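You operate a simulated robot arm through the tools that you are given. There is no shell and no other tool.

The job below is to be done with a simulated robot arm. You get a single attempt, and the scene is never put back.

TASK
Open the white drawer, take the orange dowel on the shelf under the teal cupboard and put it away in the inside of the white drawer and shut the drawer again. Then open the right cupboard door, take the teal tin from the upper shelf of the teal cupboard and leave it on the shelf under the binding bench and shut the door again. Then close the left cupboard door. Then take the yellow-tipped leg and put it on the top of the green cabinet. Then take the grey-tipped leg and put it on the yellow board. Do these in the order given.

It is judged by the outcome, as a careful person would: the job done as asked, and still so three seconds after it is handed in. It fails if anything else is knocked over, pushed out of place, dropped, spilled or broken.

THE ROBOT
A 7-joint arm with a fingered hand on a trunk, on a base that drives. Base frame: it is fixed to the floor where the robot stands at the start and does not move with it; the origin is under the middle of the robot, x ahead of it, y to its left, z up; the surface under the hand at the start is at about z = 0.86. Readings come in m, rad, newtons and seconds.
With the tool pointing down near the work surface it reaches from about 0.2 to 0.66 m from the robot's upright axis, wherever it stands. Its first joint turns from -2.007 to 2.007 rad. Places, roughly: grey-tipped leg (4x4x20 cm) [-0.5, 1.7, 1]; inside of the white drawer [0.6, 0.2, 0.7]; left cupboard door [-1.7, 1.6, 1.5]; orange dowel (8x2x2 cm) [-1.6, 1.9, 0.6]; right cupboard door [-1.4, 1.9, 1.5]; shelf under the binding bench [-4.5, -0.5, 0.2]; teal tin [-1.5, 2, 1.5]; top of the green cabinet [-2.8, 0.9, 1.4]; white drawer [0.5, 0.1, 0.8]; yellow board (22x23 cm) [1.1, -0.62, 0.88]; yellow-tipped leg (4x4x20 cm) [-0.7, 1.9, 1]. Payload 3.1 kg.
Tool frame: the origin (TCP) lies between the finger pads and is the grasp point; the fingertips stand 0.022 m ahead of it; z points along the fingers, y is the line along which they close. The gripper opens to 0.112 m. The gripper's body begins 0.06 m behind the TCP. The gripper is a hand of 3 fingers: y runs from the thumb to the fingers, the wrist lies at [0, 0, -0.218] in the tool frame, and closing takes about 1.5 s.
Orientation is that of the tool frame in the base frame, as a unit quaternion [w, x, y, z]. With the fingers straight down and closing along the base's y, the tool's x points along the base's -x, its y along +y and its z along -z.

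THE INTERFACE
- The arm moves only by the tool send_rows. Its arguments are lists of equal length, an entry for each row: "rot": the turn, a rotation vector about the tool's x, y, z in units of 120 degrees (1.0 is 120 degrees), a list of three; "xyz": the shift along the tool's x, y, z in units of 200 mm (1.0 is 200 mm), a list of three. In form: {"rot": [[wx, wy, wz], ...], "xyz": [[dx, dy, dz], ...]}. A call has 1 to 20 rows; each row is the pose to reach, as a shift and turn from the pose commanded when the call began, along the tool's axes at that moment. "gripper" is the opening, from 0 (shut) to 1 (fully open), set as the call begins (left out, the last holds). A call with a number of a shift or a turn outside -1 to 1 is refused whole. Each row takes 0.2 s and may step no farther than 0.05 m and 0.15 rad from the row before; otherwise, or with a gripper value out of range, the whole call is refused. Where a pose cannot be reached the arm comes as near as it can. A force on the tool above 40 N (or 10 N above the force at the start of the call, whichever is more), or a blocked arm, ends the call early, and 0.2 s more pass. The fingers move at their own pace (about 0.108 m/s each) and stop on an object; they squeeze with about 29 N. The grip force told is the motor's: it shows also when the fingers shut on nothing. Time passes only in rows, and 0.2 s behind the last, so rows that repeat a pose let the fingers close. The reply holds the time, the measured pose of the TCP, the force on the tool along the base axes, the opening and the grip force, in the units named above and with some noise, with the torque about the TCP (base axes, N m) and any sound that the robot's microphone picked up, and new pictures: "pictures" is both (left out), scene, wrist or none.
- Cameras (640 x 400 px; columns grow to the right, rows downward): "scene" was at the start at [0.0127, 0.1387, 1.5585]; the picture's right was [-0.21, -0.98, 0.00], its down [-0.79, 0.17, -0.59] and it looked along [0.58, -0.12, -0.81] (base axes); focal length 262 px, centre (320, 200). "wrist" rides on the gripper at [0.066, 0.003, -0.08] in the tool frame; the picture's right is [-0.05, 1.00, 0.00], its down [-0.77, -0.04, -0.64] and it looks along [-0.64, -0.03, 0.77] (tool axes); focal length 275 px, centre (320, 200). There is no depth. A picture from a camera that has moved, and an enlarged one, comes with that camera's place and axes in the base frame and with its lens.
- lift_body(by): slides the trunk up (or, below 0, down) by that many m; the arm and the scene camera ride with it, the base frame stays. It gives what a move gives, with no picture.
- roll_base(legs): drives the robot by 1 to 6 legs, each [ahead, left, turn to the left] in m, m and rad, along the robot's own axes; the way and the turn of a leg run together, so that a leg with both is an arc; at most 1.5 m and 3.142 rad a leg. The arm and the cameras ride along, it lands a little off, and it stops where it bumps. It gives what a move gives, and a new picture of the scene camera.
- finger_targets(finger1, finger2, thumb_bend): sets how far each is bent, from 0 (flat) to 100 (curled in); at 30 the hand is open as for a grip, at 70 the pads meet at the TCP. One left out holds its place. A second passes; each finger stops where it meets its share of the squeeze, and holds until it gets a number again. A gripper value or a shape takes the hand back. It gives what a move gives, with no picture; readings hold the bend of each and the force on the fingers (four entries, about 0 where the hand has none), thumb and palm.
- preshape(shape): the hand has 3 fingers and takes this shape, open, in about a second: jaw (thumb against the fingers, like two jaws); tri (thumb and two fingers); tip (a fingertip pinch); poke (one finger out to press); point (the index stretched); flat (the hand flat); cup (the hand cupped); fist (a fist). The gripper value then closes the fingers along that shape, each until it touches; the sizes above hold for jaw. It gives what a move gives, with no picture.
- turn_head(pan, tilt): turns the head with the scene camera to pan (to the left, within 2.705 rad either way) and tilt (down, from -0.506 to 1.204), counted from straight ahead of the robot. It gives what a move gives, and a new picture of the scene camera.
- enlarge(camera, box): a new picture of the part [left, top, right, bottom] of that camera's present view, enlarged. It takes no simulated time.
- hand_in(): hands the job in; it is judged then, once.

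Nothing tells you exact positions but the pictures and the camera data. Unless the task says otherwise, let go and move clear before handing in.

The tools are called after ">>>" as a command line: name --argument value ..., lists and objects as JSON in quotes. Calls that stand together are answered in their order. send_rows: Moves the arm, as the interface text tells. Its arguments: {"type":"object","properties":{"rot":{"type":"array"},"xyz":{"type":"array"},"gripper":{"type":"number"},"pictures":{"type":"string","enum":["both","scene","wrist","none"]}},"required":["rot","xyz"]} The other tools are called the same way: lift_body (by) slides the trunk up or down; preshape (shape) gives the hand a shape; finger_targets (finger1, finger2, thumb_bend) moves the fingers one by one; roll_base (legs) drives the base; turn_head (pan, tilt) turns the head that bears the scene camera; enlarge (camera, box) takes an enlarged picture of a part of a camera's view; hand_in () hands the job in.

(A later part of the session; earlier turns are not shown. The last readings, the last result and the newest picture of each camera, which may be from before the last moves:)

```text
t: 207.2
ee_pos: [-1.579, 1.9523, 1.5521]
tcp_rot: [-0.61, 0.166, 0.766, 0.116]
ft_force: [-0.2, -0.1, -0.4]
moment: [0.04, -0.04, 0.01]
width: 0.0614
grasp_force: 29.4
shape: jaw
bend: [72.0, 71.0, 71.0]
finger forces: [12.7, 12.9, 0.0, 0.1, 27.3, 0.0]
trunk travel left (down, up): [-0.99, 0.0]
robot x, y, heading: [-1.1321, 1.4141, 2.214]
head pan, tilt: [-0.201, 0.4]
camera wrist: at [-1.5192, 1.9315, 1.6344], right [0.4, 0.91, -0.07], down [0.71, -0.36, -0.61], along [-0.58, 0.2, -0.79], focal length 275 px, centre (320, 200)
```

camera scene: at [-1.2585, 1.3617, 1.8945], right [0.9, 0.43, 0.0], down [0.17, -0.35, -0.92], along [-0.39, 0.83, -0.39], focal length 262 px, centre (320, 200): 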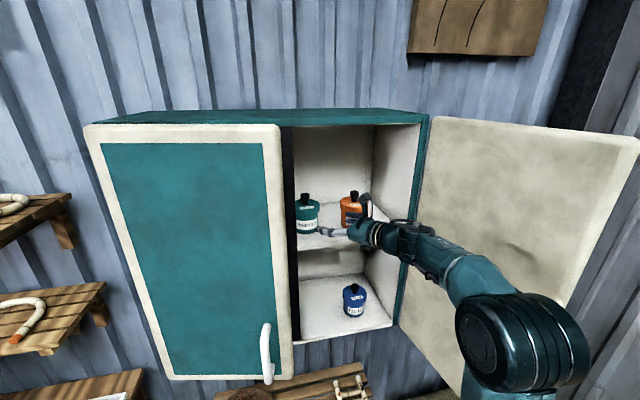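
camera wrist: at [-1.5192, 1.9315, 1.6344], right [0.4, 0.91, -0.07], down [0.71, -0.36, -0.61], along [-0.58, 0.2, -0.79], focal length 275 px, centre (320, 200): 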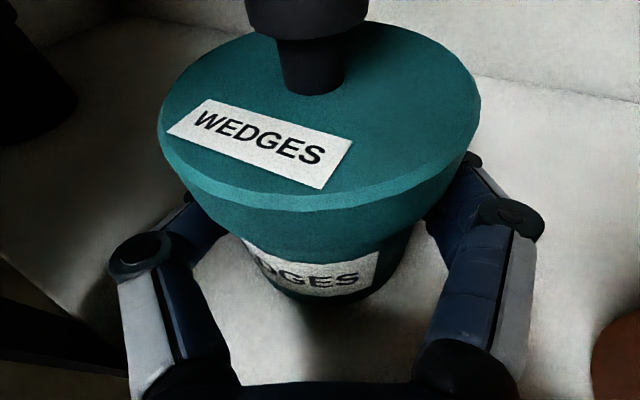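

The tin is held firmly. I'll lift it slightly and withdraw along the hand's axis, which also raises it.

>>> send_rows --rot '[[0, 0, 0], [0, 0, 0], [0, 0, 0], [0, 0, 0]]' --xyz '[[0.03, 0, 0], [0.06, 0, -0.02], [0.07, -0.015, -0.09], [0.07, -0.015, -0.18]]' --pictures "both"

>>> enlarge --camera "scene" --box '[270, 160, 430, 260]'

```text
t: 208.2
ee_pos: [-1.5593, 1.9341, 1.5647]
tcp_rot: [-0.613, 0.164, 0.764, 0.117]
ft_force: [0.2, -0.7, -2.4]
moment: [-0.03, 0.01, 0.02]
width: 0.0615
grasp_force: 29.0
shape: jaw
bend: [72.0, 71.0, 71.0]
finger forces: [12.8, 13.0, 0.1, 0.0, 27.1, 0.0]
out of reach, approached as far as the arm can: row 1, 2, 3, 4
trunk travel left (down, up): [-0.99, 0.0]
robot x, y, heading: [-1.1332, 1.4182, 2.215]
head pan, tilt: [-0.201, 0.4]
camera scene: at [-1.2592, 1.362, 1.8944], right [0.9, 0.43, 0.0], down [0.17, -0.35, -0.92], along [-0.39, 0.83, -0.39], focal length 262 px, centre (320, 200)
camera wrist: at [-1.4979, 1.9145, 1.6471], right [0.4, 0.91, -0.07], down [0.71, -0.36, -0.61], along [-0.58, 0.2, -0.79], focal length 275 px, centre (320, 200)
```

scene: 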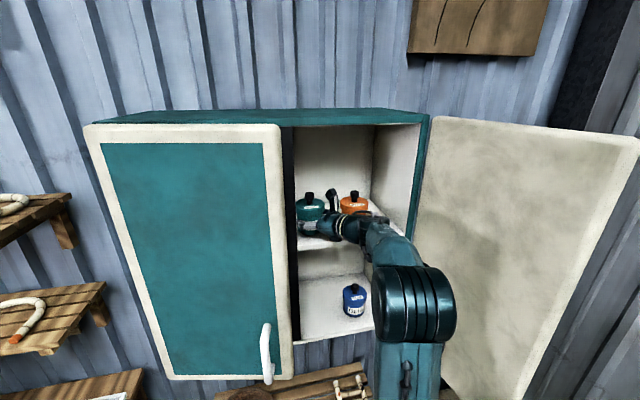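
wrist: 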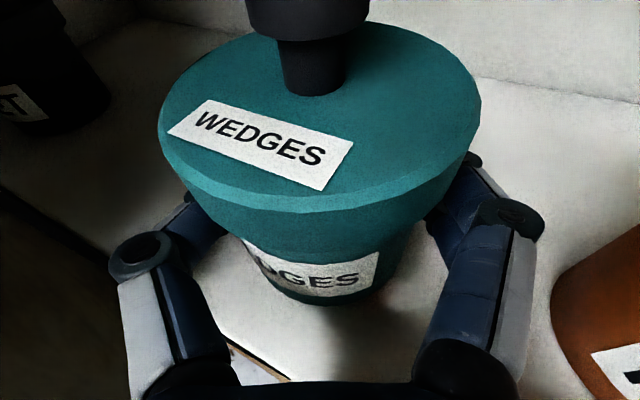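

```text
4.00 times, centred on (350, 210) of scene
camera zoom: at [-1.2592, 1.362, 1.8944], right [0.9, 0.43, 0.0], down [0.17, -0.35, -0.92], along [-0.39, 0.83, -0.39], focal length 1048 px, centre (200, 160)
```

zoom: 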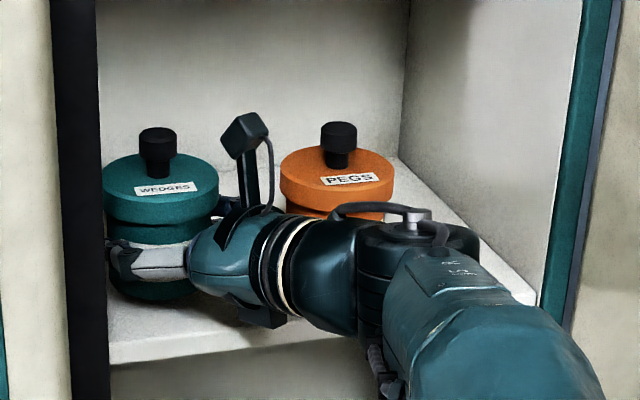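

The tin is lifted about 12 mm and its weight is on the hand. I'll back the base out diagonally, along the hand's axis, then straight back.

>>> roll_base --legs '[[-0.1, -0.06, 0], [-0.3, 0, 0]]'

>>> enlarge --camera "wrist" --box '[0, 0, 640, 400]'

```text
t: 211.0
ee_pos: [-1.2714, 1.6493, 1.5629]
tcp_rot: [-0.612, 0.165, 0.765, 0.117]
ft_force: [-0.1, 0.1, -1.9]
moment: [-0.01, 0.01, -0.02]
width: 0.0613
grasp_force: 28.9
shape: jaw
bend: [72.0, 71.0, 71.0]
finger forces: [12.8, 12.9, 0.1, 0.0, 27.1, 0.0]
trunk travel left (down, up): [-0.99, 0.0]
robot x, y, heading: [-0.8441, 1.1304, 2.209]
head pan, tilt: [-0.201, 0.4]
camera scene: at [-0.9715, 1.0772, 1.8944], right [0.9, 0.43, 0.0], down [0.17, -0.35, -0.92], along [-0.39, 0.83, -0.39], focal length 262 px, centre (320, 200)
```

scene: 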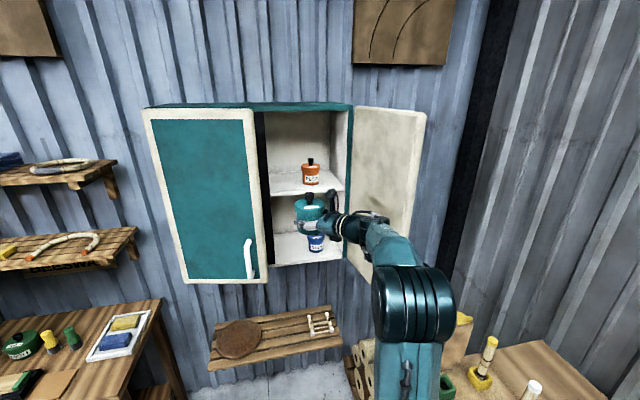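

```text
1.00 times, centred on (320, 200) of wrist (not enlarged: the box is as wide or as high as the picture)
camera zoom: at [-1.2107, 1.6293, 1.6459], right [0.4, 0.91, -0.07], down [0.71, -0.36, -0.61], along [-0.58, 0.2, -0.79], focal length 275 px, centre (320, 200)
```

zoom: 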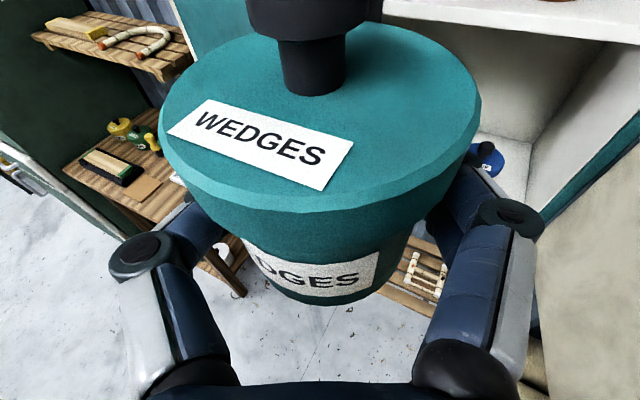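

The tin is out of the cupboard and held securely. I'll move left away from the bench and look along the wall toward the binding bench.

>>> roll_base --legs '[[0, 0.5, 0]]'

>>> turn_head --pan 1.45 --tilt 0.35

>>> enlarge --camera "scene" --box '[240, 60, 480, 260]'

```text
t: 214.0
ee_pos: [-1.6703, 1.347, 1.5655]
tcp_rot: [-0.613, 0.164, 0.764, 0.116]
ft_force: [0.0, -0.4, -2.7]
moment: [-0.03, 0.03, 0.0]
width: 0.0613
grasp_force: 28.7
shape: jaw
bend: [72.0, 71.0, 71.0]
finger forces: [12.8, 12.9, 0.0, 0.0, 27.2, 0.0]
trunk travel left (down, up): [-0.99, 0.0]
robot x, y, heading: [-1.2457, 0.8303, 2.211]
head pan, tilt: [-0.201, 0.4]
camera scene: at [-1.3701, 0.7762, 1.8945], right [0.9, 0.43, 0.0], down [0.17, -0.35, -0.92], along [-0.39, 0.83, -0.39], focal length 262 px, centre (320, 200)
```

scene: 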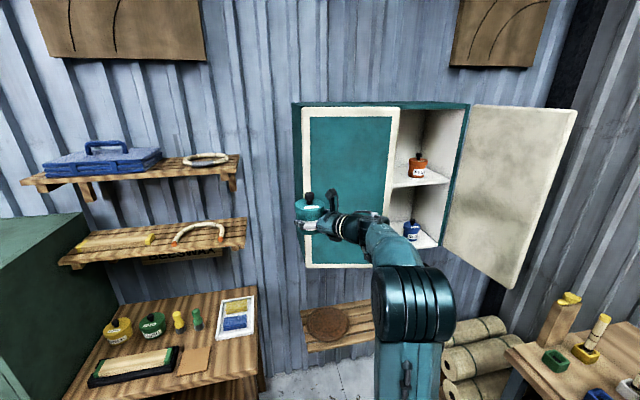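

```text
t: 215.7
ee_pos: [-1.6713, 1.3481, 1.5644]
tcp_rot: [-0.612, 0.164, 0.765, 0.116]
ft_force: [-0.2, -0.1, -2.2]
moment: [0.0, 0.0, 0.03]
width: 0.0611
grasp_force: 29.2
shape: jaw
bend: [72.0, 71.0, 71.0]
finger forces: [12.8, 13.0, 0.0, 0.0, 27.0, 0.0]
trunk travel left (down, up): [-0.99, 0.0]
robot x, y, heading: [-1.2492, 0.8274, 2.214]
head pan, tilt: [1.45, 0.351]
camera scene: at [-1.4121, 0.6455, 1.899], right [-0.5, 0.87, 0.0], down [0.3, 0.17, -0.94], along [-0.81, -0.47, -0.34], focal length 262 px, centre (320, 200)
```

scene: 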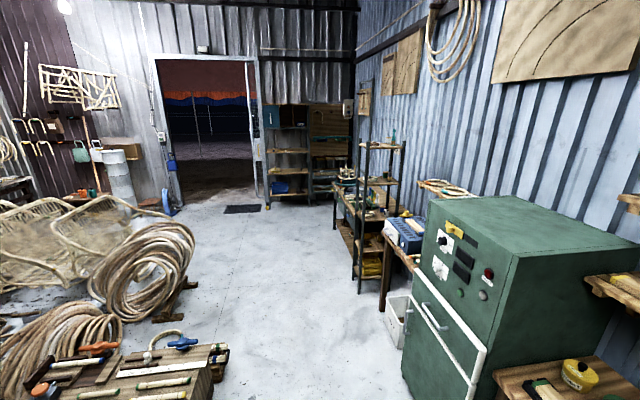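

```text
2.00 times, centred on (360, 160) of scene
camera zoom: at [-1.4121, 0.6455, 1.899], right [-0.5, 0.87, 0.0], down [0.3, 0.17, -0.94], along [-0.81, -0.47, -0.34], focal length 524 px, centre (240, 280)
```

zoom: 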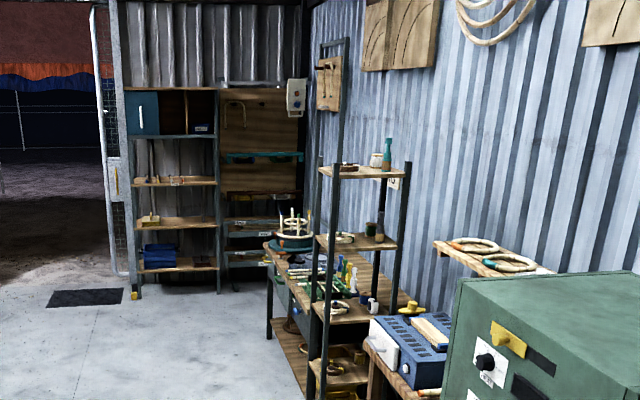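

The binding bench is farther along this wall beyond the rack, with a low shelf; the corridor is clear. I'll turn left to face along it, lower the trunk, and drive.

>>> roll_base --legs '[[-0.05, 0, 0], [0, 0, 1.57]]'

>>> lift_body --by -0.4

>>> turn_head --pan 0.0 --tilt 0.4

```text
t: 220.4
ee_pos: [-1.7383, 0.3707, 1.5635]
tcp_rot: [-0.517, -0.42, 0.66, -0.347]
ft_force: [-0.7, -0.6, -2.1]
moment: [0.03, -0.01, -0.04]
width: 0.0612
grasp_force: 29.2
shape: jaw
bend: [72.0, 71.0, 71.0]
finger forces: [12.6, 12.8, 0.0, 0.0, 26.8, 0.0]
trunk travel left (down, up): [-0.99, 0.0]
robot x, y, heading: [-1.2151, 0.788, -2.517]
head pan, tilt: [1.45, 0.351]
camera scene: at [-1.0308, 0.6195, 1.899], right [-0.87, -0.49, 0.0], down [-0.17, 0.3, -0.94], along [0.46, -0.82, -0.34], focal length 262 px, centre (320, 200)
```

scene: 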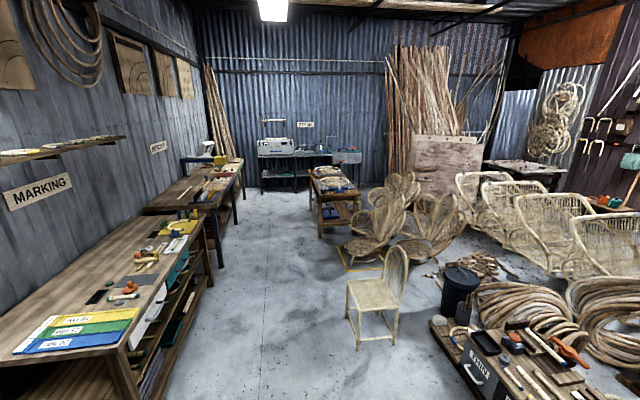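

```text
t: 224.2
ee_pos: [-1.7392, 0.37, 1.1632]
tcp_rot: [-0.518, -0.42, 0.66, -0.346]
ft_force: [1.0, -1.0, -2.3]
moment: [-0.02, -0.02, 0.0]
width: 0.0611
grasp_force: 29.2
shape: jaw
bend: [72.0, 71.0, 71.0]
finger forces: [12.5, 12.8, 0.0, 0.0, 26.8, 0.1]
trunk travel left (down, up): [-0.59, 0.4]
robot x, y, heading: [-1.2162, 0.7875, -2.518]
head pan, tilt: [1.45, 0.351]
```

```text
t: 225.8
ee_pos: [-1.7386, 0.3701, 1.1645]
tcp_rot: [-0.518, -0.42, 0.66, -0.347]
ft_force: [0.1, 0.2, -2.1]
moment: [0.03, -0.05, -0.03]
width: 0.061
grasp_force: 29.0
shape: jaw
bend: [72.0, 71.0, 71.0]
finger forces: [12.6, 12.8, 0.0, 0.0, 26.8, 0.0]
trunk travel left (down, up): [-0.59, 0.4]
robot x, y, heading: [-1.2119, 0.7874, -2.512]
head pan, tilt: [0.0, 0.4]
camera scene: at [-1.1507, 0.6464, 1.4944], right [-0.59, 0.81, 0.0], down [0.32, 0.23, -0.92], along [-0.74, -0.54, -0.39], focal length 262 px, centre (320, 200)
```

scene: 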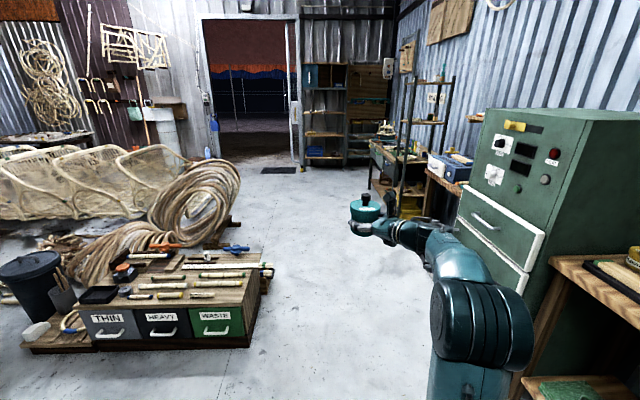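

I'm facing along the corridor with the tin held ahead. I'll drive 3 m in two legs.

>>> roll_base --legs '[[0, 0, 0.013], [1.5, 0, 0], [1.4, 0, 0]]'

>>> turn_head --pan -1.0 --tilt 0.6

```text
t: 240.4
ee_pos: [-4.0617, -1.4508, 1.165]
tcp_rot: [-0.514, -0.426, 0.656, -0.351]
ft_force: [-0.3, -0.1, -1.6]
moment: [-0.01, -0.02, 0.03]
width: 0.0609
grasp_force: 29.3
shape: jaw
bend: [72.0, 71.0, 71.0]
finger forces: [12.6, 12.8, 0.0, 0.0, 26.8, 0.0]
trunk travel left (down, up): [-0.59, 0.4]
robot x, y, heading: [-3.5478, -1.0208, -2.49]
head pan, tilt: [0.0, 0.4]
camera scene: at [-3.479, -1.164, 1.4944], right [-0.6, 0.8, 0.0], down [0.31, 0.24, -0.92], along [-0.73, -0.56, -0.39], focal length 262 px, centre (320, 200)
```

scene: 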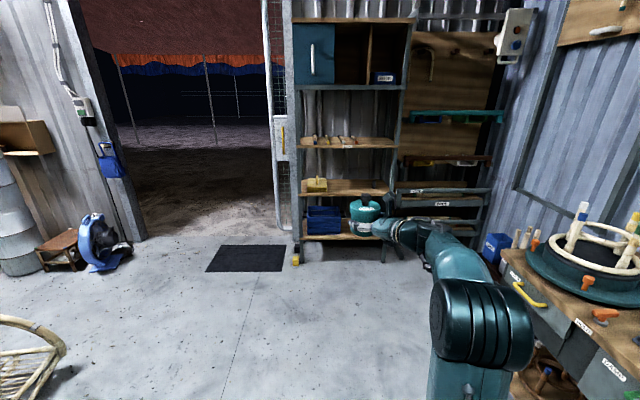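

```text
t: 241.7
ee_pos: [-4.0606, -1.4516, 1.1637]
tcp_rot: [-0.514, -0.427, 0.656, -0.352]
ft_force: [-0.7, 0.3, -2.2]
moment: [0.03, -0.05, 0.01]
width: 0.0613
grasp_force: 29.1
shape: jaw
bend: [72.0, 71.0, 71.0]
finger forces: [12.6, 12.8, 0.0, 0.1, 26.8, 0.1]
trunk travel left (down, up): [-0.59, 0.4]
robot x, y, heading: [-3.546, -1.0203, -2.494]
head pan, tilt: [-1.0, 0.6]
camera scene: at [-3.4879, -1.0775, 1.4763], right [0.34, 0.94, 0.0], down [0.53, -0.19, -0.83], along [-0.77, 0.28, -0.56], focal length 262 px, centre (320, 200)
```

scene: 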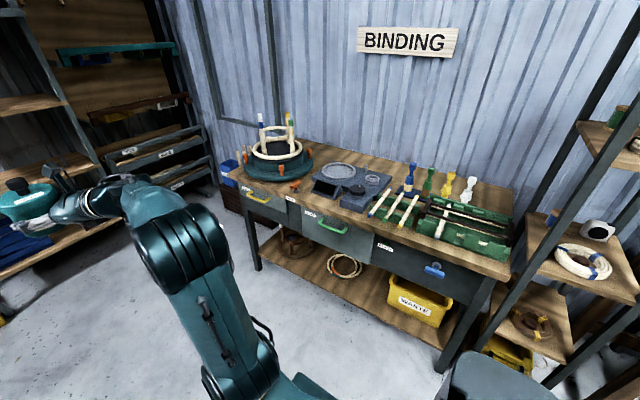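

The BINDING bench is here; its low shelf has a coil, a ring and a yellow bin, with free room between coil and ring. I'll drive a bit farther, turn to face it, and back off a little before lowering.

>>> roll_base --legs '[[0.62, 0, 0], [0, 0, -1.58], [-0.15, 0, 0]]'

>>> turn_head --pan 0.1 --tilt 0.7

```text
t: 249.9
ee_pos: [-4.3828, -1.007, 1.1655]
tcp_rot: [-0.614, 0.154, 0.766, 0.109]
ft_force: [-0.5, -1.3, -2.4]
moment: [-0.02, -0.04, -0.02]
width: 0.0609
grasp_force: 28.9
shape: jaw
bend: [72.0, 71.0, 71.0]
finger forces: [12.5, 12.6, 0.1, 0.1, 26.6, 0.0]
trunk travel left (down, up): [-0.59, 0.4]
robot x, y, heading: [-3.9451, -1.5139, 2.239]
head pan, tilt: [-1.0, 0.6]
camera scene: at [-3.9991, -1.5723, 1.4762], right [0.94, -0.33, 0.0], down [-0.19, -0.53, -0.83], along [0.27, 0.78, -0.56], focal length 262 px, centre (320, 200)
```

scene: 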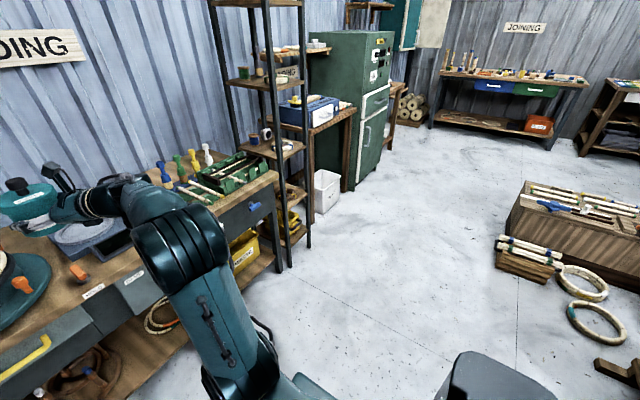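

```text
t: 251.2
ee_pos: [-4.3827, -1.0063, 1.1638]
tcp_rot: [-0.612, 0.157, 0.767, 0.11]
ft_force: [0.2, -0.5, -2.7]
moment: [-0.05, 0.0, -0.01]
width: 0.0607
grasp_force: 28.7
shape: jaw
bend: [72.0, 71.0, 71.0]
finger forces: [12.5, 12.7, 0.0, 0.0, 26.7, 0.0]
trunk travel left (down, up): [-0.59, 0.4]
robot x, y, heading: [-3.9519, -1.5145, 2.237]
head pan, tilt: [0.099, 0.7]
camera scene: at [-4.0878, -1.5932, 1.4676], right [0.72, 0.69, 0.0], down [0.45, -0.47, -0.76], along [-0.53, 0.55, -0.64], focal length 262 px, centre (320, 200)
```

scene: 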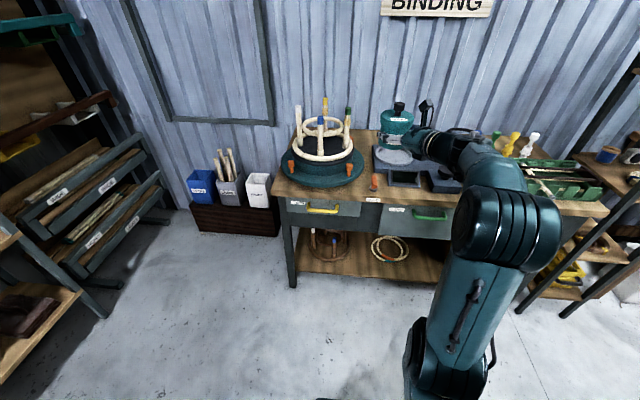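

There's a free spot on the shelf's front strip between the coil and the ring, around E–N (-4.13, 2.08), shelf height about 0.19–0.20. I'll lower the trunk and arm here, in front of the bench.

>>> lift_body --by -0.4

>>> lift_body --by -0.15

>>> send_rows --rot '[[0, 0, 0], [0, 0, 0], [0, 0, 0], [0, 0, 0]]' --xyz '[[-0.219, 0.005, 0.05], [-0.438, 0.01, 0.1], [-0.657, 0.016, 0.152], [-0.876, 0.021, 0.203]]' --pictures "both"

```text
t: 255.0
ee_pos: [-4.3836, -1.0066, 0.7639]
tcp_rot: [-0.613, 0.155, 0.767, 0.109]
ft_force: [0.1, -0.2, -1.6]
moment: [-0.04, -0.03, 0.02]
width: 0.0605
grasp_force: 29.2
shape: jaw
bend: [72.0, 71.0, 71.0]
finger forces: [12.6, 12.7, 0.0, 0.1, 26.7, 0.0]
trunk travel left (down, up): [-0.19, 0.8]
robot x, y, heading: [-3.9488, -1.516, 2.241]
head pan, tilt: [0.099, 0.7]
```

```text
t: 256.8
ee_pos: [-4.3842, -1.0064, 0.6163]
tcp_rot: [-0.613, 0.155, 0.767, 0.109]
ft_force: [0.7, -0.1, -1.9]
moment: [0.02, 0.0, 0.0]
width: 0.0606
grasp_force: 28.4
shape: jaw
bend: [72.0, 71.0, 71.0]
finger forces: [12.7, 12.7, 0.0, 0.1, 26.6, 0.1]
trunk travel left (down, up): [-0.04, 0.95]
robot x, y, heading: [-3.9458, -1.5143, 2.234]
head pan, tilt: [0.099, 0.7]
```

```text
t: 257.8
ee_pos: [-4.3816, -1.0084, 0.4349]
tcp_rot: [-0.614, 0.155, 0.766, 0.11]
ft_force: [0.0, -0.4, -2.0]
moment: [-0.03, -0.02, 0.0]
width: 0.0605
grasp_force: 29.4
shape: jaw
bend: [72.0, 71.0, 71.0]
finger forces: [12.5, 12.8, 0.0, 0.0, 26.7, 0.1]
trunk travel left (down, up): [-0.04, 0.95]
robot x, y, heading: [-3.9483, -1.5134, 2.235]
head pan, tilt: [0.099, 0.7]
camera scene: at [-4.0877, -1.5935, 0.9176], right [0.72, 0.69, 0.0], down [0.45, -0.47, -0.76], along [-0.53, 0.55, -0.64], focal length 262 px, centre (320, 200)
camera wrist: at [-4.3209, -1.0266, 0.5172], right [0.38, 0.92, -0.07], down [0.72, -0.34, -0.61], along [-0.58, 0.18, -0.79], focal length 275 px, centre (320, 200)
```

scene: 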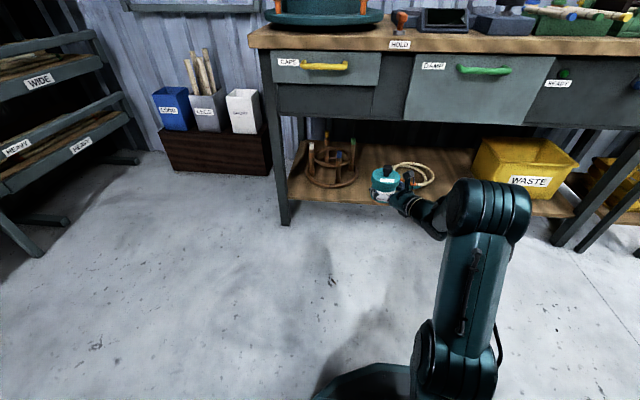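
wrist: 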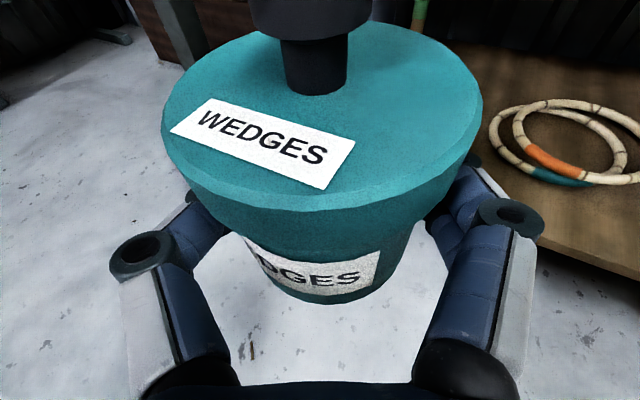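

The view confirms the free patch of shelf. I'll lower further so the tin bottom is a few centimetres above shelf height, then roll forward.

>>> send_rows --rot '[[0, 0, 0], [0, 0, 0], [0, 0, 0], [0, 0, 0]]' --xyz '[[-0.2, 0.005, 0.046], [-0.4, 0.01, 0.093], [-0.6, 0.014, 0.14], [-0.78, 0.018, 0.18]]' --pictures "none"

>>> roll_base --legs '[[0.15, 0.0, -0.025]]'

>>> turn_head --pan 0.0 --tilt 0.5

>>> enlarge --camera "scene" --box '[220, 120, 460, 270]'

```text
t: 258.8
ee_pos: [-4.3857, -1.0063, 0.2746]
tcp_rot: [-0.614, 0.155, 0.766, 0.11]
ft_force: [0.0, -0.1, -1.9]
moment: [0.02, -0.03, 0.04]
width: 0.0606
grasp_force: 29.0
shape: jaw
bend: [72.0, 71.0, 72.0]
finger forces: [12.6, 12.6, 0.0, 0.0, 26.7, 0.0]
trunk travel left (down, up): [-0.04, 0.95]
robot x, y, heading: [-3.9426, -1.5155, 2.232]
head pan, tilt: [0.099, 0.7]
```

```text
t: 260.2
ee_pos: [-4.4642, -0.872, 0.2755]
tcp_rot: [-0.612, 0.166, 0.764, 0.118]
ft_force: [-0.3, 0.2, -2.4]
moment: [-0.02, 0.02, -0.04]
width: 0.0604
grasp_force: 29.1
shape: jaw
bend: [72.0, 71.0, 72.0]
finger forces: [12.6, 12.7, 0.0, 0.0, 26.6, 0.1]
trunk travel left (down, up): [-0.04, 0.95]
robot x, y, heading: [-4.0406, -1.3942, 2.207]
head pan, tilt: [0.099, 0.7]
camera scene: at [-4.1828, -1.4676, 0.9176], right [0.74, 0.67, 0.0], down [0.43, -0.48, -0.76], along [-0.51, 0.57, -0.64], focal length 262 px, centre (320, 200)
```

scene: 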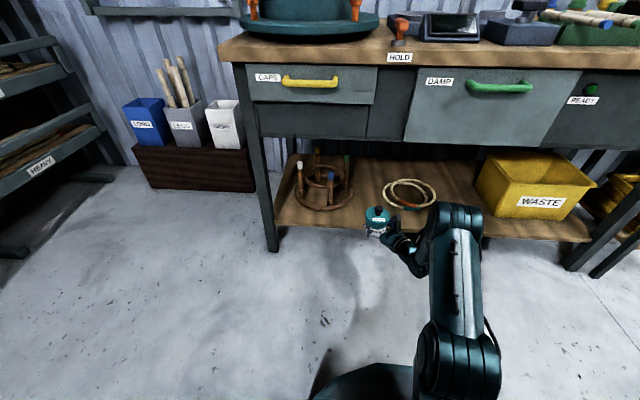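

```text
t: 260.9
ee_pos: [-4.4643, -0.8723, 0.2755]
tcp_rot: [-0.612, 0.166, 0.764, 0.119]
ft_force: [0.0, -0.5, -2.6]
moment: [-0.05, -0.02, -0.04]
width: 0.0606
grasp_force: 28.6
shape: jaw
bend: [72.0, 71.0, 72.0]
finger forces: [12.6, 12.7, 0.1, 0.0, 26.6, 0.0]
trunk travel left (down, up): [-0.04, 0.95]
robot x, y, heading: [-4.0392, -1.394, 2.207]
head pan, tilt: [0.0, 0.499]
camera scene: at [-4.1799, -1.4574, 0.9352], right [0.8, 0.6, 0.0], down [0.29, -0.39, -0.88], along [-0.52, 0.7, -0.48], focal length 262 px, centre (320, 200)
```

scene: 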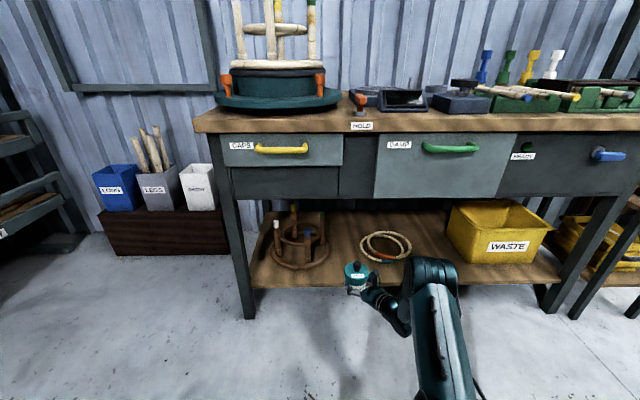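

```text
2.67 times, centred on (340, 195) of scene
camera zoom: at [-4.1799, -1.4574, 0.9352], right [0.8, 0.6, 0.0], down [0.29, -0.39, -0.88], along [-0.52, 0.7, -0.48], focal length 698 px, centre (267, 213)
```

zoom: 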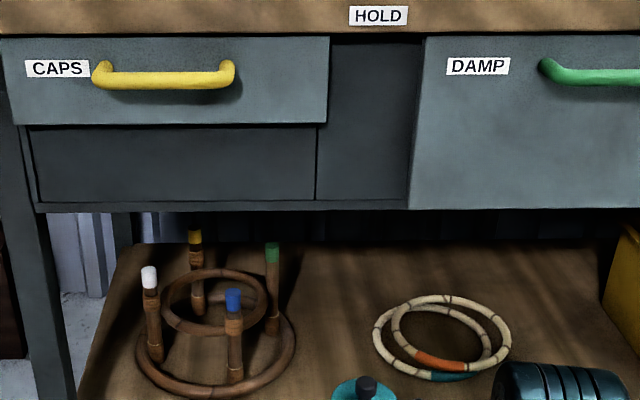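

The spot in front of the gap is free. I'll roll the last 11 cm ahead and then lower the tin gently.

>>> roll_base --legs '[[0.115, 0.0, 0]]'

>>> enlarge --camera "scene" --box '[260, 180, 460, 320]'

```text
t: 262.1
ee_pos: [-4.5325, -0.7806, 0.275]
tcp_rot: [-0.612, 0.165, 0.764, 0.118]
ft_force: [0.6, -0.5, -2.7]
moment: [0.03, 0.01, 0.02]
width: 0.0602
grasp_force: 28.4
shape: jaw
bend: [72.0, 71.0, 72.0]
finger forces: [12.7, 12.7, 0.0, 0.0, 26.6, 0.0]
trunk travel left (down, up): [-0.04, 0.95]
robot x, y, heading: [-4.1106, -1.3034, 2.215]
head pan, tilt: [0.0, 0.499]
camera scene: at [-4.2485, -1.3652, 0.9353], right [0.8, 0.6, 0.0], down [0.29, -0.38, -0.88], along [-0.52, 0.7, -0.48], focal length 262 px, centre (320, 200)
```

scene: 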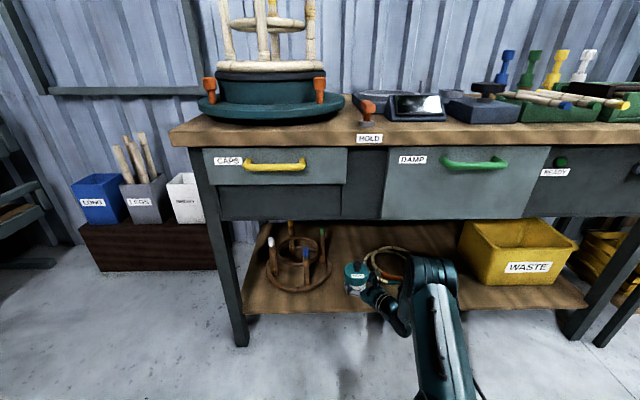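

```text
2.86 times, centred on (360, 250) of scene
camera zoom: at [-4.2485, -1.3652, 0.9353], right [0.8, 0.6, 0.0], down [0.29, -0.38, -0.88], along [-0.52, 0.7, -0.48], focal length 748 px, centre (206, 57)
```

zoom: 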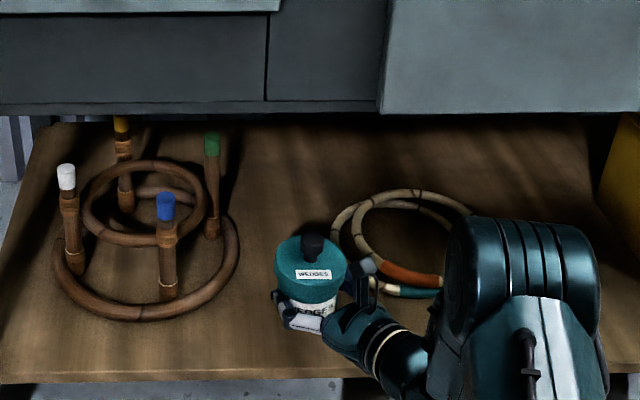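

The tin is over the free spot, clear of the frame and rings. I'll lower it most of the way.

>>> send_rows --rot '[[0, 0, 0], [0, 0, 0], [0, 0, 0]]' --xyz '[[-0.0974, 0.002, 0.0222], [-0.17, 0.004, 0.039], [-0.2143, 0.005, 0.0488]]' --pictures "none"

>>> enlarge --camera "scene" --box '[320, 240, 420, 320]'

```text
t: 262.9
ee_pos: [-4.5331, -0.781, 0.2313]
tcp_rot: [-0.613, 0.166, 0.764, 0.118]
ft_force: [0.3, 0.4, -1.9]
moment: [0.0, 0.01, 0.0]
width: 0.0605
grasp_force: 29.0
shape: jaw
bend: [72.0, 71.0, 72.0]
finger forces: [12.6, 12.7, 0.0, 0.0, 26.6, 0.0]
trunk travel left (down, up): [-0.04, 0.95]
robot x, y, heading: [-4.1088, -1.2987, 2.21]
head pan, tilt: [0.0, 0.499]
```

```text
5.00 times, centred on (370, 280) of scene
camera zoom: at [-4.2485, -1.3652, 0.9353], right [0.8, 0.6, 0.0], down [0.29, -0.38, -0.88], along [-0.52, 0.7, -0.48], focal length 1310 px, centre (70, -200)
```

zoom: 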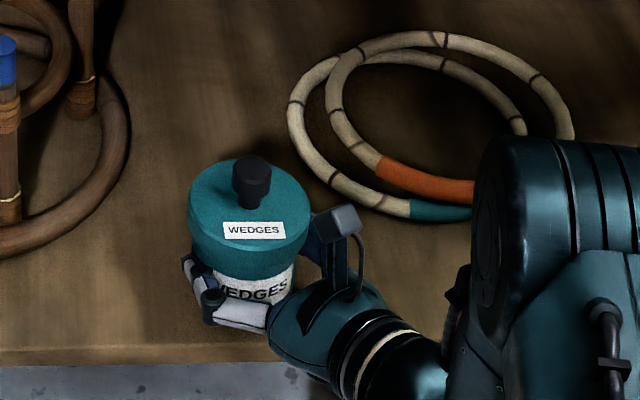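

No contact yet at z = 0.231. I'll lower in 3 mm steps.

>>> send_rows --rot '[[0, 0, 0], [0, 0, 0], [0, 0, 0]]' --xyz '[[-0.0146, 0, 0.0033], [-0.0292, 0, 0.0067], [-0.039, 0, 0.009]]' --pictures "none"

```text
t: 263.7
ee_pos: [-4.5321, -0.7802, 0.2229]
tcp_rot: [-0.612, 0.165, 0.764, 0.117]
ft_force: [-0.5, -0.2, -1.6]
moment: [-0.02, 0.0, -0.01]
width: 0.0603
grasp_force: 28.8
shape: jaw
bend: [72.0, 71.0, 72.0]
finger forces: [12.6, 12.7, 0.1, 0.1, 26.6, 0.0]
trunk travel left (down, up): [-0.04, 0.95]
robot x, y, heading: [-4.1076, -1.3013, 2.206]
head pan, tilt: [0.0, 0.499]
```

>>> send_rows --rot '[[0, 0, 0], [0, 0, 0], [0, 0, 0]]' --xyz '[[-0.0122, 0, 0.0028], [-0.0244, 0, 0.0056], [-0.034, 0, 0.0078]]' --pictures "none"

```text
t: 264.5
ee_pos: [-4.5324, -0.78, 0.2158]
tcp_rot: [-0.611, 0.166, 0.765, 0.117]
ft_force: [0.2, 0.2, -2.4]
moment: [-0.03, 0.01, -0.01]
width: 0.0605
grasp_force: 28.4
shape: jaw
bend: [72.0, 71.0, 72.0]
finger forces: [12.6, 12.7, 0.0, 0.1, 26.6, 0.0]
trunk travel left (down, up): [-0.04, 0.95]
robot x, y, heading: [-4.1104, -1.3015, 2.21]
head pan, tilt: [0.0, 0.499]
```

Still free at z = 0.216. I'll keep lowering in small steps while watching the force.

>>> send_rows --rot '[[0, 0, 0], [0, 0, 0], [0, 0, 0]]' --xyz '[[-0.0098, 0, 0.0022], [-0.0195, 0, 0.0044], [-0.0292, 0, 0.0067]]' --pictures "wrist"

>>> enlarge --camera "scene" --box '[320, 240, 420, 320]'

```text
t: 265.3
ee_pos: [-4.5344, -0.7801, 0.212]
tcp_rot: [-0.615, 0.164, 0.762, 0.119]
ft_force: [2.9, -1.4, 14.4]
moment: [0.07, 0.15, -0.02]
width: 0.0601
grasp_force: 29.2
shape: jaw
bend: [72.0, 71.0, 72.0]
finger forces: [12.7, 12.6, 0.0, 0.0, 27.4, 0.0]
trunk travel left (down, up): [-0.04, 0.95]
robot x, y, heading: [-4.1098, -1.3019, 2.208]
head pan, tilt: [0.0, 0.499]
camera wrist: at [-4.4728, -0.8004, 0.2948], right [0.41, 0.91, -0.07], down [0.7, -0.36, -0.61], along [-0.58, 0.2, -0.79], focal length 275 px, centre (320, 200)
```

wrist: 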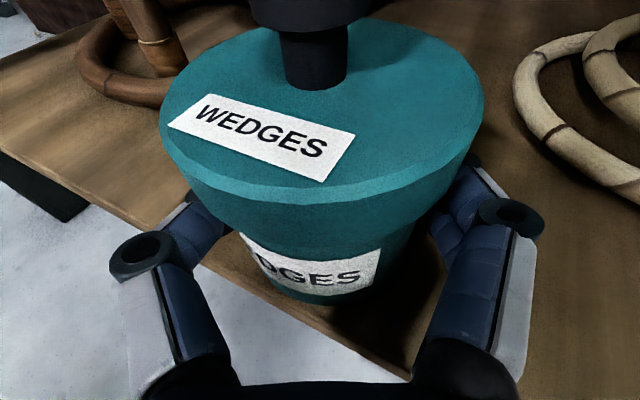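

```text
5.00 times, centred on (370, 280) of scene
camera zoom: at [-4.2471, -1.3667, 0.9357], right [0.8, 0.6, 0.0], down [0.28, -0.38, -0.88], along [-0.52, 0.71, -0.48], focal length 1310 px, centre (70, -200)
```

zoom: 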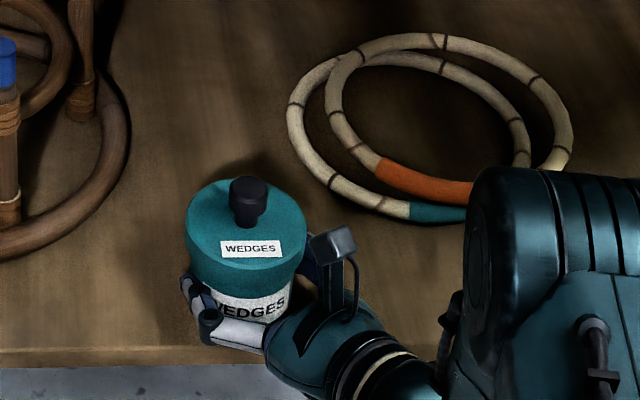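

The tin is standing on the shelf (14 N contact), well inside its edge. I'll open the hand fully and draw back along its axis.

>>> send_rows --rot '[[0, 0, 0], [0, 0, 0], [0, 0, 0], [0, 0, 0], [0, 0, 0], [0, 0, 0]]' --xyz '[[0.008, 0, 0], [0.008, 0, 0], [0.008, 0, 0], [0.008, 0, 0], [0.008, 0, 0], [0.008, 0, 0]]' --gripper 1.0 --pictures "wrist"

```text
t: 266.7
ee_pos: [-4.5326, -0.7802, 0.2107]
tcp_rot: [-0.612, 0.165, 0.765, 0.117]
ft_force: [0.4, 0.0, -0.9]
moment: [0.02, 0.02, -0.02]
width: 0.1121
grasp_force: 0.1
shape: jaw
bend: [30.0, 30.0, 30.0]
finger forces: [0.0, 0.1, 0.1, 0.0, 0.0, 0.0]
trunk travel left (down, up): [-0.04, 0.95]
robot x, y, heading: [-4.1073, -1.2975, 2.21]
head pan, tilt: [0.0, 0.499]
camera wrist: at [-4.4732, -0.8006, 0.2937], right [0.41, 0.91, -0.07], down [0.71, -0.36, -0.61], along [-0.58, 0.2, -0.79], focal length 275 px, centre (320, 200)
```

wrist: 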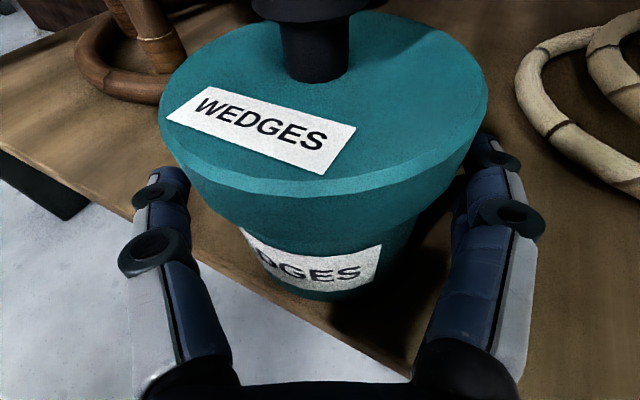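

Released and the tin stands free. Drawing back along the axis now, then backing the base away.

>>> send_rows --rot '[[0, 0, 0], [0, 0, 0], [0, 0, 0], [0, 0, 0], [0, 0, 0]]' --xyz '[[0, 0, -0.1], [0, 0, -0.25], [0, 0, -0.4], [0, 0, -0.55], [0, 0, -0.7]]' --pictures "both"

```text
t: 267.9
ee_pos: [-4.4075, -0.8345, 0.2448]
tcp_rot: [-0.612, 0.165, 0.764, 0.118]
ft_force: [0.7, 0.2, 1.3]
moment: [0.0, 0.02, 0.01]
width: 0.112
grasp_force: 0.1
shape: jaw
bend: [30.0, 30.0, 30.0]
finger forces: [0.0, 0.1, 0.1, 0.1, 0.1, 0.1]
trunk travel left (down, up): [-0.04, 0.95]
robot x, y, heading: [-4.1106, -1.3018, 2.21]
head pan, tilt: [0.0, 0.499]
camera scene: at [-4.2484, -1.3654, 0.9353], right [0.8, 0.6, 0.0], down [0.29, -0.38, -0.88], along [-0.52, 0.7, -0.48], focal length 262 px, centre (320, 200)
camera wrist: at [-4.3475, -0.8546, 0.3256], right [0.4, 0.91, -0.07], down [0.71, -0.36, -0.61], along [-0.58, 0.2, -0.79], focal length 275 px, centre (320, 200)
```

scene: 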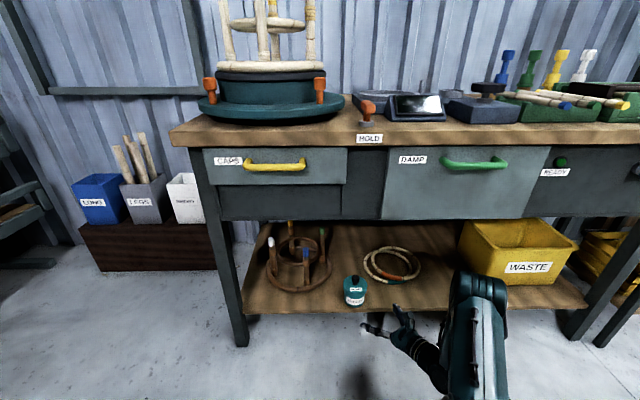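
wrist: 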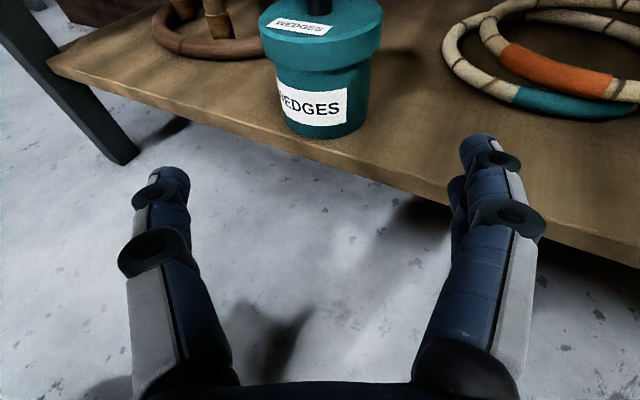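

The tin stands on the shelf but only about 1–2 cm inside its front edge. I'll close the hand and nudge it about 4 cm deeper for safety.

>>> send_rows --rot '[[0, 0, 0], [0, 0, 0], [0, 0, 0], [0, 0, 0], [0, 0, 0], [0, 0, 0], [0, 0, 0], [0, 0, 0], [0, 0, 0], [0, 0, 0], [0, 0, 0], [0, 0, 0], [0, 0, 0], [0, 0, 0], [0, 0, 0], [0, 0, 0]]' --xyz '[[0, 0, 0], [0, 0, 0], [0, 0, 0], [0, 0, 0], [0, 0, 0], [0, 0, 0], [0, 0, 0], [0.01, 0, 0.12], [0.01, 0, 0.24], [0.01, 0, 0.33], [0.01, 0, 0.39], [0.01, 0, 0.45], [0.015, 0, 0.5], [0.015, 0, 0.55], [0.02, 0, 0.6], [0.02, 0, 0.65]]' --gripper 0 --pictures "both"

```text
t: 271.3
ee_pos: [-4.5257, -0.7839, 0.2166]
tcp_rot: [-0.612, 0.166, 0.765, 0.118]
ft_force: [1.2, 0.3, -0.1]
moment: [0.01, 0.0, 0.0]
width: 0.0001
grasp_force: 28.8
shape: jaw
bend: [68.0, 67.0, 76.0]
finger forces: [0.1, 0.0, 0.0, 0.1, 0.0, 0.1]
trunk travel left (down, up): [-0.04, 0.95]
robot x, y, heading: [-4.1045, -1.3018, 2.207]
head pan, tilt: [0.0, 0.499]
camera scene: at [-4.2483, -1.3654, 0.9353], right [0.8, 0.6, 0.0], down [0.29, -0.38, -0.88], along [-0.52, 0.7, -0.48], focal length 262 px, centre (320, 200)
camera wrist: at [-4.4651, -0.8038, 0.2995], right [0.41, 0.91, -0.07], down [0.71, -0.36, -0.61], along [-0.58, 0.2, -0.79], focal length 275 px, centre (320, 200)
```

scene: 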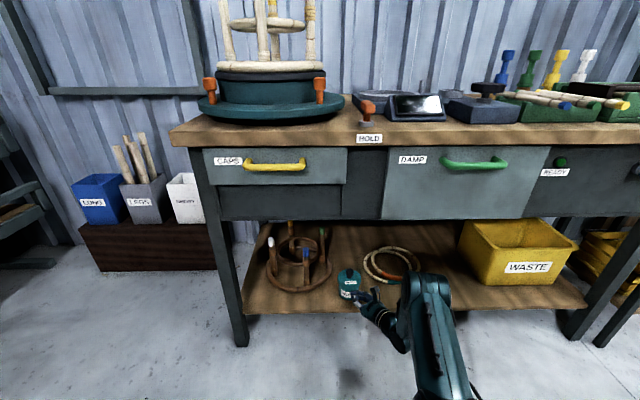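
wrist: 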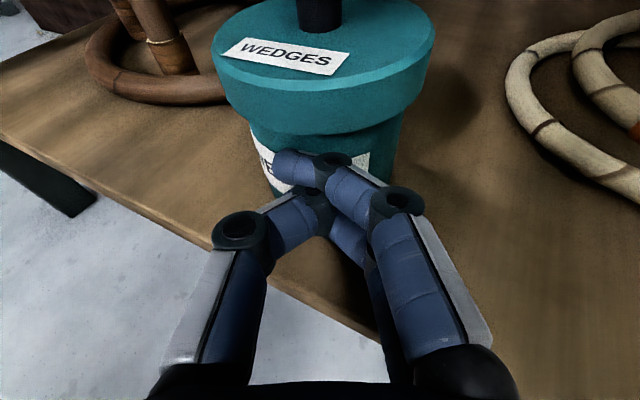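

The tin now stands safely deeper on the shelf. I'll retreat, back the base off and raise the trunk for the trip back.

>>> send_rows --rot '[[0, 0, 0], [0, 0, 0], [0, 0, 0], [0, 0, 0]]' --xyz '[[0, 0, -0.2], [0, 0, -0.4], [0, 0, -0.6], [0, 0, -0.75]]' --pictures "none"

>>> roll_base --legs '[[-0.35, 0, 0]]'

>>> lift_body --by 0.4

>>> enlarge --camera "scene" --box '[200, 200, 460, 360]'

```text
t: 272.3
ee_pos: [-4.3898, -0.8409, 0.2531]
tcp_rot: [-0.613, 0.165, 0.764, 0.117]
ft_force: [-0.2, -0.6, -0.1]
moment: [-0.01, -0.01, 0.0]
width: 0.0
grasp_force: 29.4
shape: jaw
bend: [68.0, 67.0, 76.0]
finger forces: [0.0, 0.0, 0.1, 0.1, 0.1, 0.0]
trunk travel left (down, up): [-0.04, 0.95]
robot x, y, heading: [-4.1079, -1.3007, 2.206]
head pan, tilt: [0.0, 0.499]
```

```text
t: 274.6
ee_pos: [-4.1832, -1.1197, 0.251]
tcp_rot: [-0.612, 0.165, 0.765, 0.117]
ft_force: [0.6, 0.1, 0.9]
moment: [0.03, -0.03, 0.02]
width: 0.0
grasp_force: 28.4
shape: jaw
bend: [68.0, 67.0, 76.0]
finger forces: [0.1, 0.0, 0.0, 0.0, 0.0, 0.1]
trunk travel left (down, up): [-0.04, 0.95]
robot x, y, heading: [-3.9002, -1.5782, 2.215]
head pan, tilt: [0.0, 0.499]
camera scene: at [-4.0403, -1.6448, 0.9353], right [0.8, 0.6, 0.0], down [0.29, -0.38, -0.88], along [-0.53, 0.7, -0.48], focal length 262 px, centre (320, 200)
```

scene: 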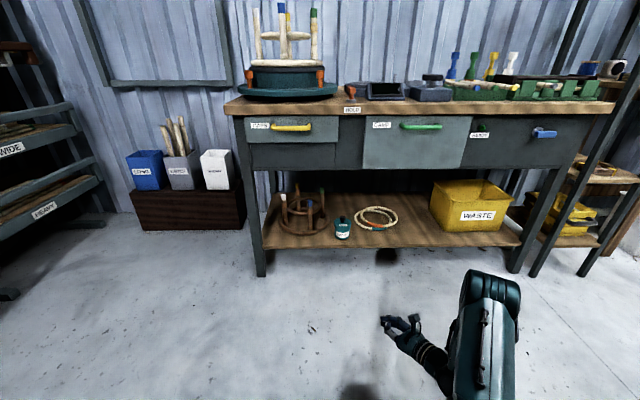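

```text
t: 278.4
ee_pos: [-4.1828, -1.1205, 0.6509]
tcp_rot: [-0.612, 0.165, 0.765, 0.117]
ft_force: [-0.1, 0.4, 0.0]
moment: [-0.01, -0.01, -0.01]
width: 0.0
grasp_force: 28.8
shape: jaw
bend: [68.0, 67.0, 76.0]
finger forces: [0.0, 0.1, 0.1, 0.1, 0.0, 0.1]
trunk travel left (down, up): [-0.44, 0.55]
robot x, y, heading: [-3.9007, -1.5812, 2.21]
head pan, tilt: [0.0, 0.499]
```

```text
2.46 times, centred on (330, 280) of scene
camera zoom: at [-4.0403, -1.6448, 1.3353], right [0.8, 0.6, 0.0], down [0.29, -0.38, -0.88], along [-0.53, 0.7, -0.48], focal length 645 px, centre (295, 3)
```

zoom: 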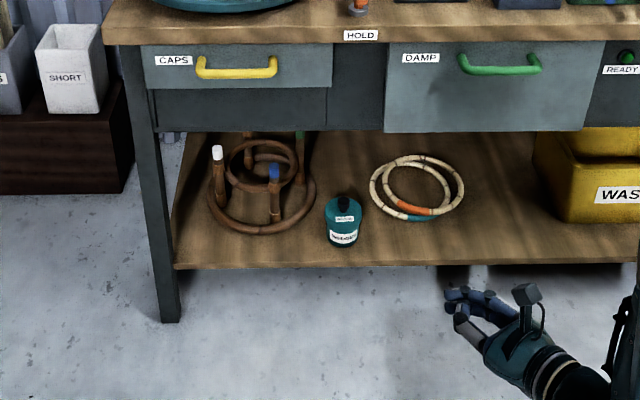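

The tin sits safely on the shelf. Now back to the cupboard: I'll raise the trunk, turn, and drive back along the corridor.

>>> lift_body --by 0.4

>>> roll_base --legs '[[0, 0, -1.57], [1.5, 0.3, 0], [1.5, 0, 0], [0.5, 0, 0]]'

```text
t: 282.2
ee_pos: [-4.1832, -1.1206, 1.0512]
tcp_rot: [-0.612, 0.165, 0.765, 0.117]
ft_force: [-0.4, 0.2, -0.3]
moment: [0.01, 0.01, 0.01]
width: 0.0
grasp_force: 29.1
shape: jaw
bend: [68.0, 67.0, 76.0]
finger forces: [0.0, 0.1, 0.0, 0.0, 0.1, 0.1]
trunk travel left (down, up): [-0.84, 0.15]
robot x, y, heading: [-3.8999, -1.5783, 2.212]
head pan, tilt: [0.0, 0.499]
```

```text
refused: leg 2 is longer than a leg can be; nothing moved
```

>>> roll_base --legs '[[0, 0, -1.57], [1.4, 0.3, 0], [1.5, 0, 0], [0.6, 0, 0]]'

>>> turn_head --pan 1.4 --tilt 0.4

```text
t: 303.2
ee_pos: [-0.755, 0.9568, 1.0509]
tcp_rot: [-0.347, 0.659, 0.421, 0.517]
ft_force: [0.6, 0.2, -0.9]
moment: [-0.02, -0.02, 0.03]
width: 0.0001
grasp_force: 28.6
shape: jaw
bend: [68.0, 67.0, 76.0]
finger forces: [0.0, 0.1, 0.0, 0.1, 0.0, 0.0]
trunk travel left (down, up): [-0.84, 0.15]
robot x, y, heading: [-1.2153, 0.6737, 0.63]
head pan, tilt: [0.0, 0.499]
camera scene: at [-1.281, 0.8188, 1.7353], right [0.59, -0.81, 0.0], down [-0.39, -0.28, -0.88], along [0.71, 0.52, -0.48], focal length 262 px, centre (320, 200)
```

scene: 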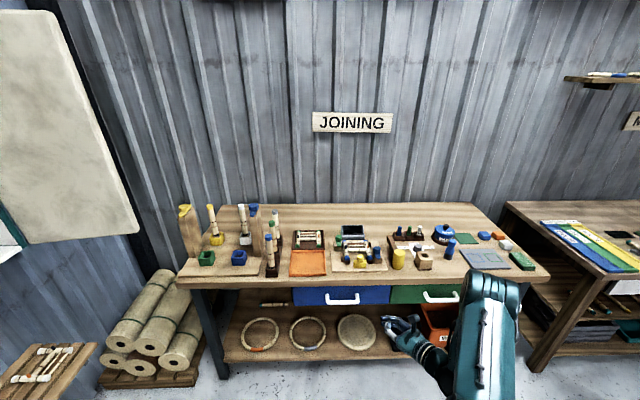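

```text
t: 304.8
ee_pos: [-0.7564, 0.9561, 1.051]
tcp_rot: [-0.348, 0.659, 0.422, 0.516]
ft_force: [0.7, 0.0, 0.9]
moment: [-0.07, -0.02, -0.02]
width: 0.0003
grasp_force: 28.5
shape: jaw
bend: [68.0, 67.0, 76.0]
finger forces: [0.1, 0.1, 0.1, 0.1, 0.0, 0.0]
trunk travel left (down, up): [-0.84, 0.15]
robot x, y, heading: [-1.2177, 0.6737, 0.633]
head pan, tilt: [1.4, 0.4]
camera scene: at [-1.3957, 0.8477, 1.7445], right [0.9, 0.45, 0.0], down [0.17, -0.35, -0.92], along [-0.41, 0.82, -0.39], focal length 262 px, centre (320, 200)
```

scene: 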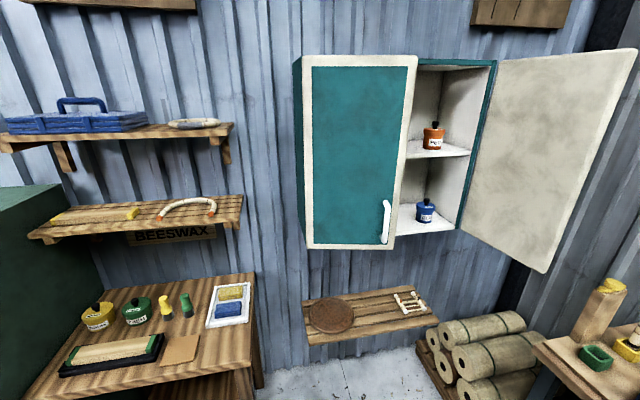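

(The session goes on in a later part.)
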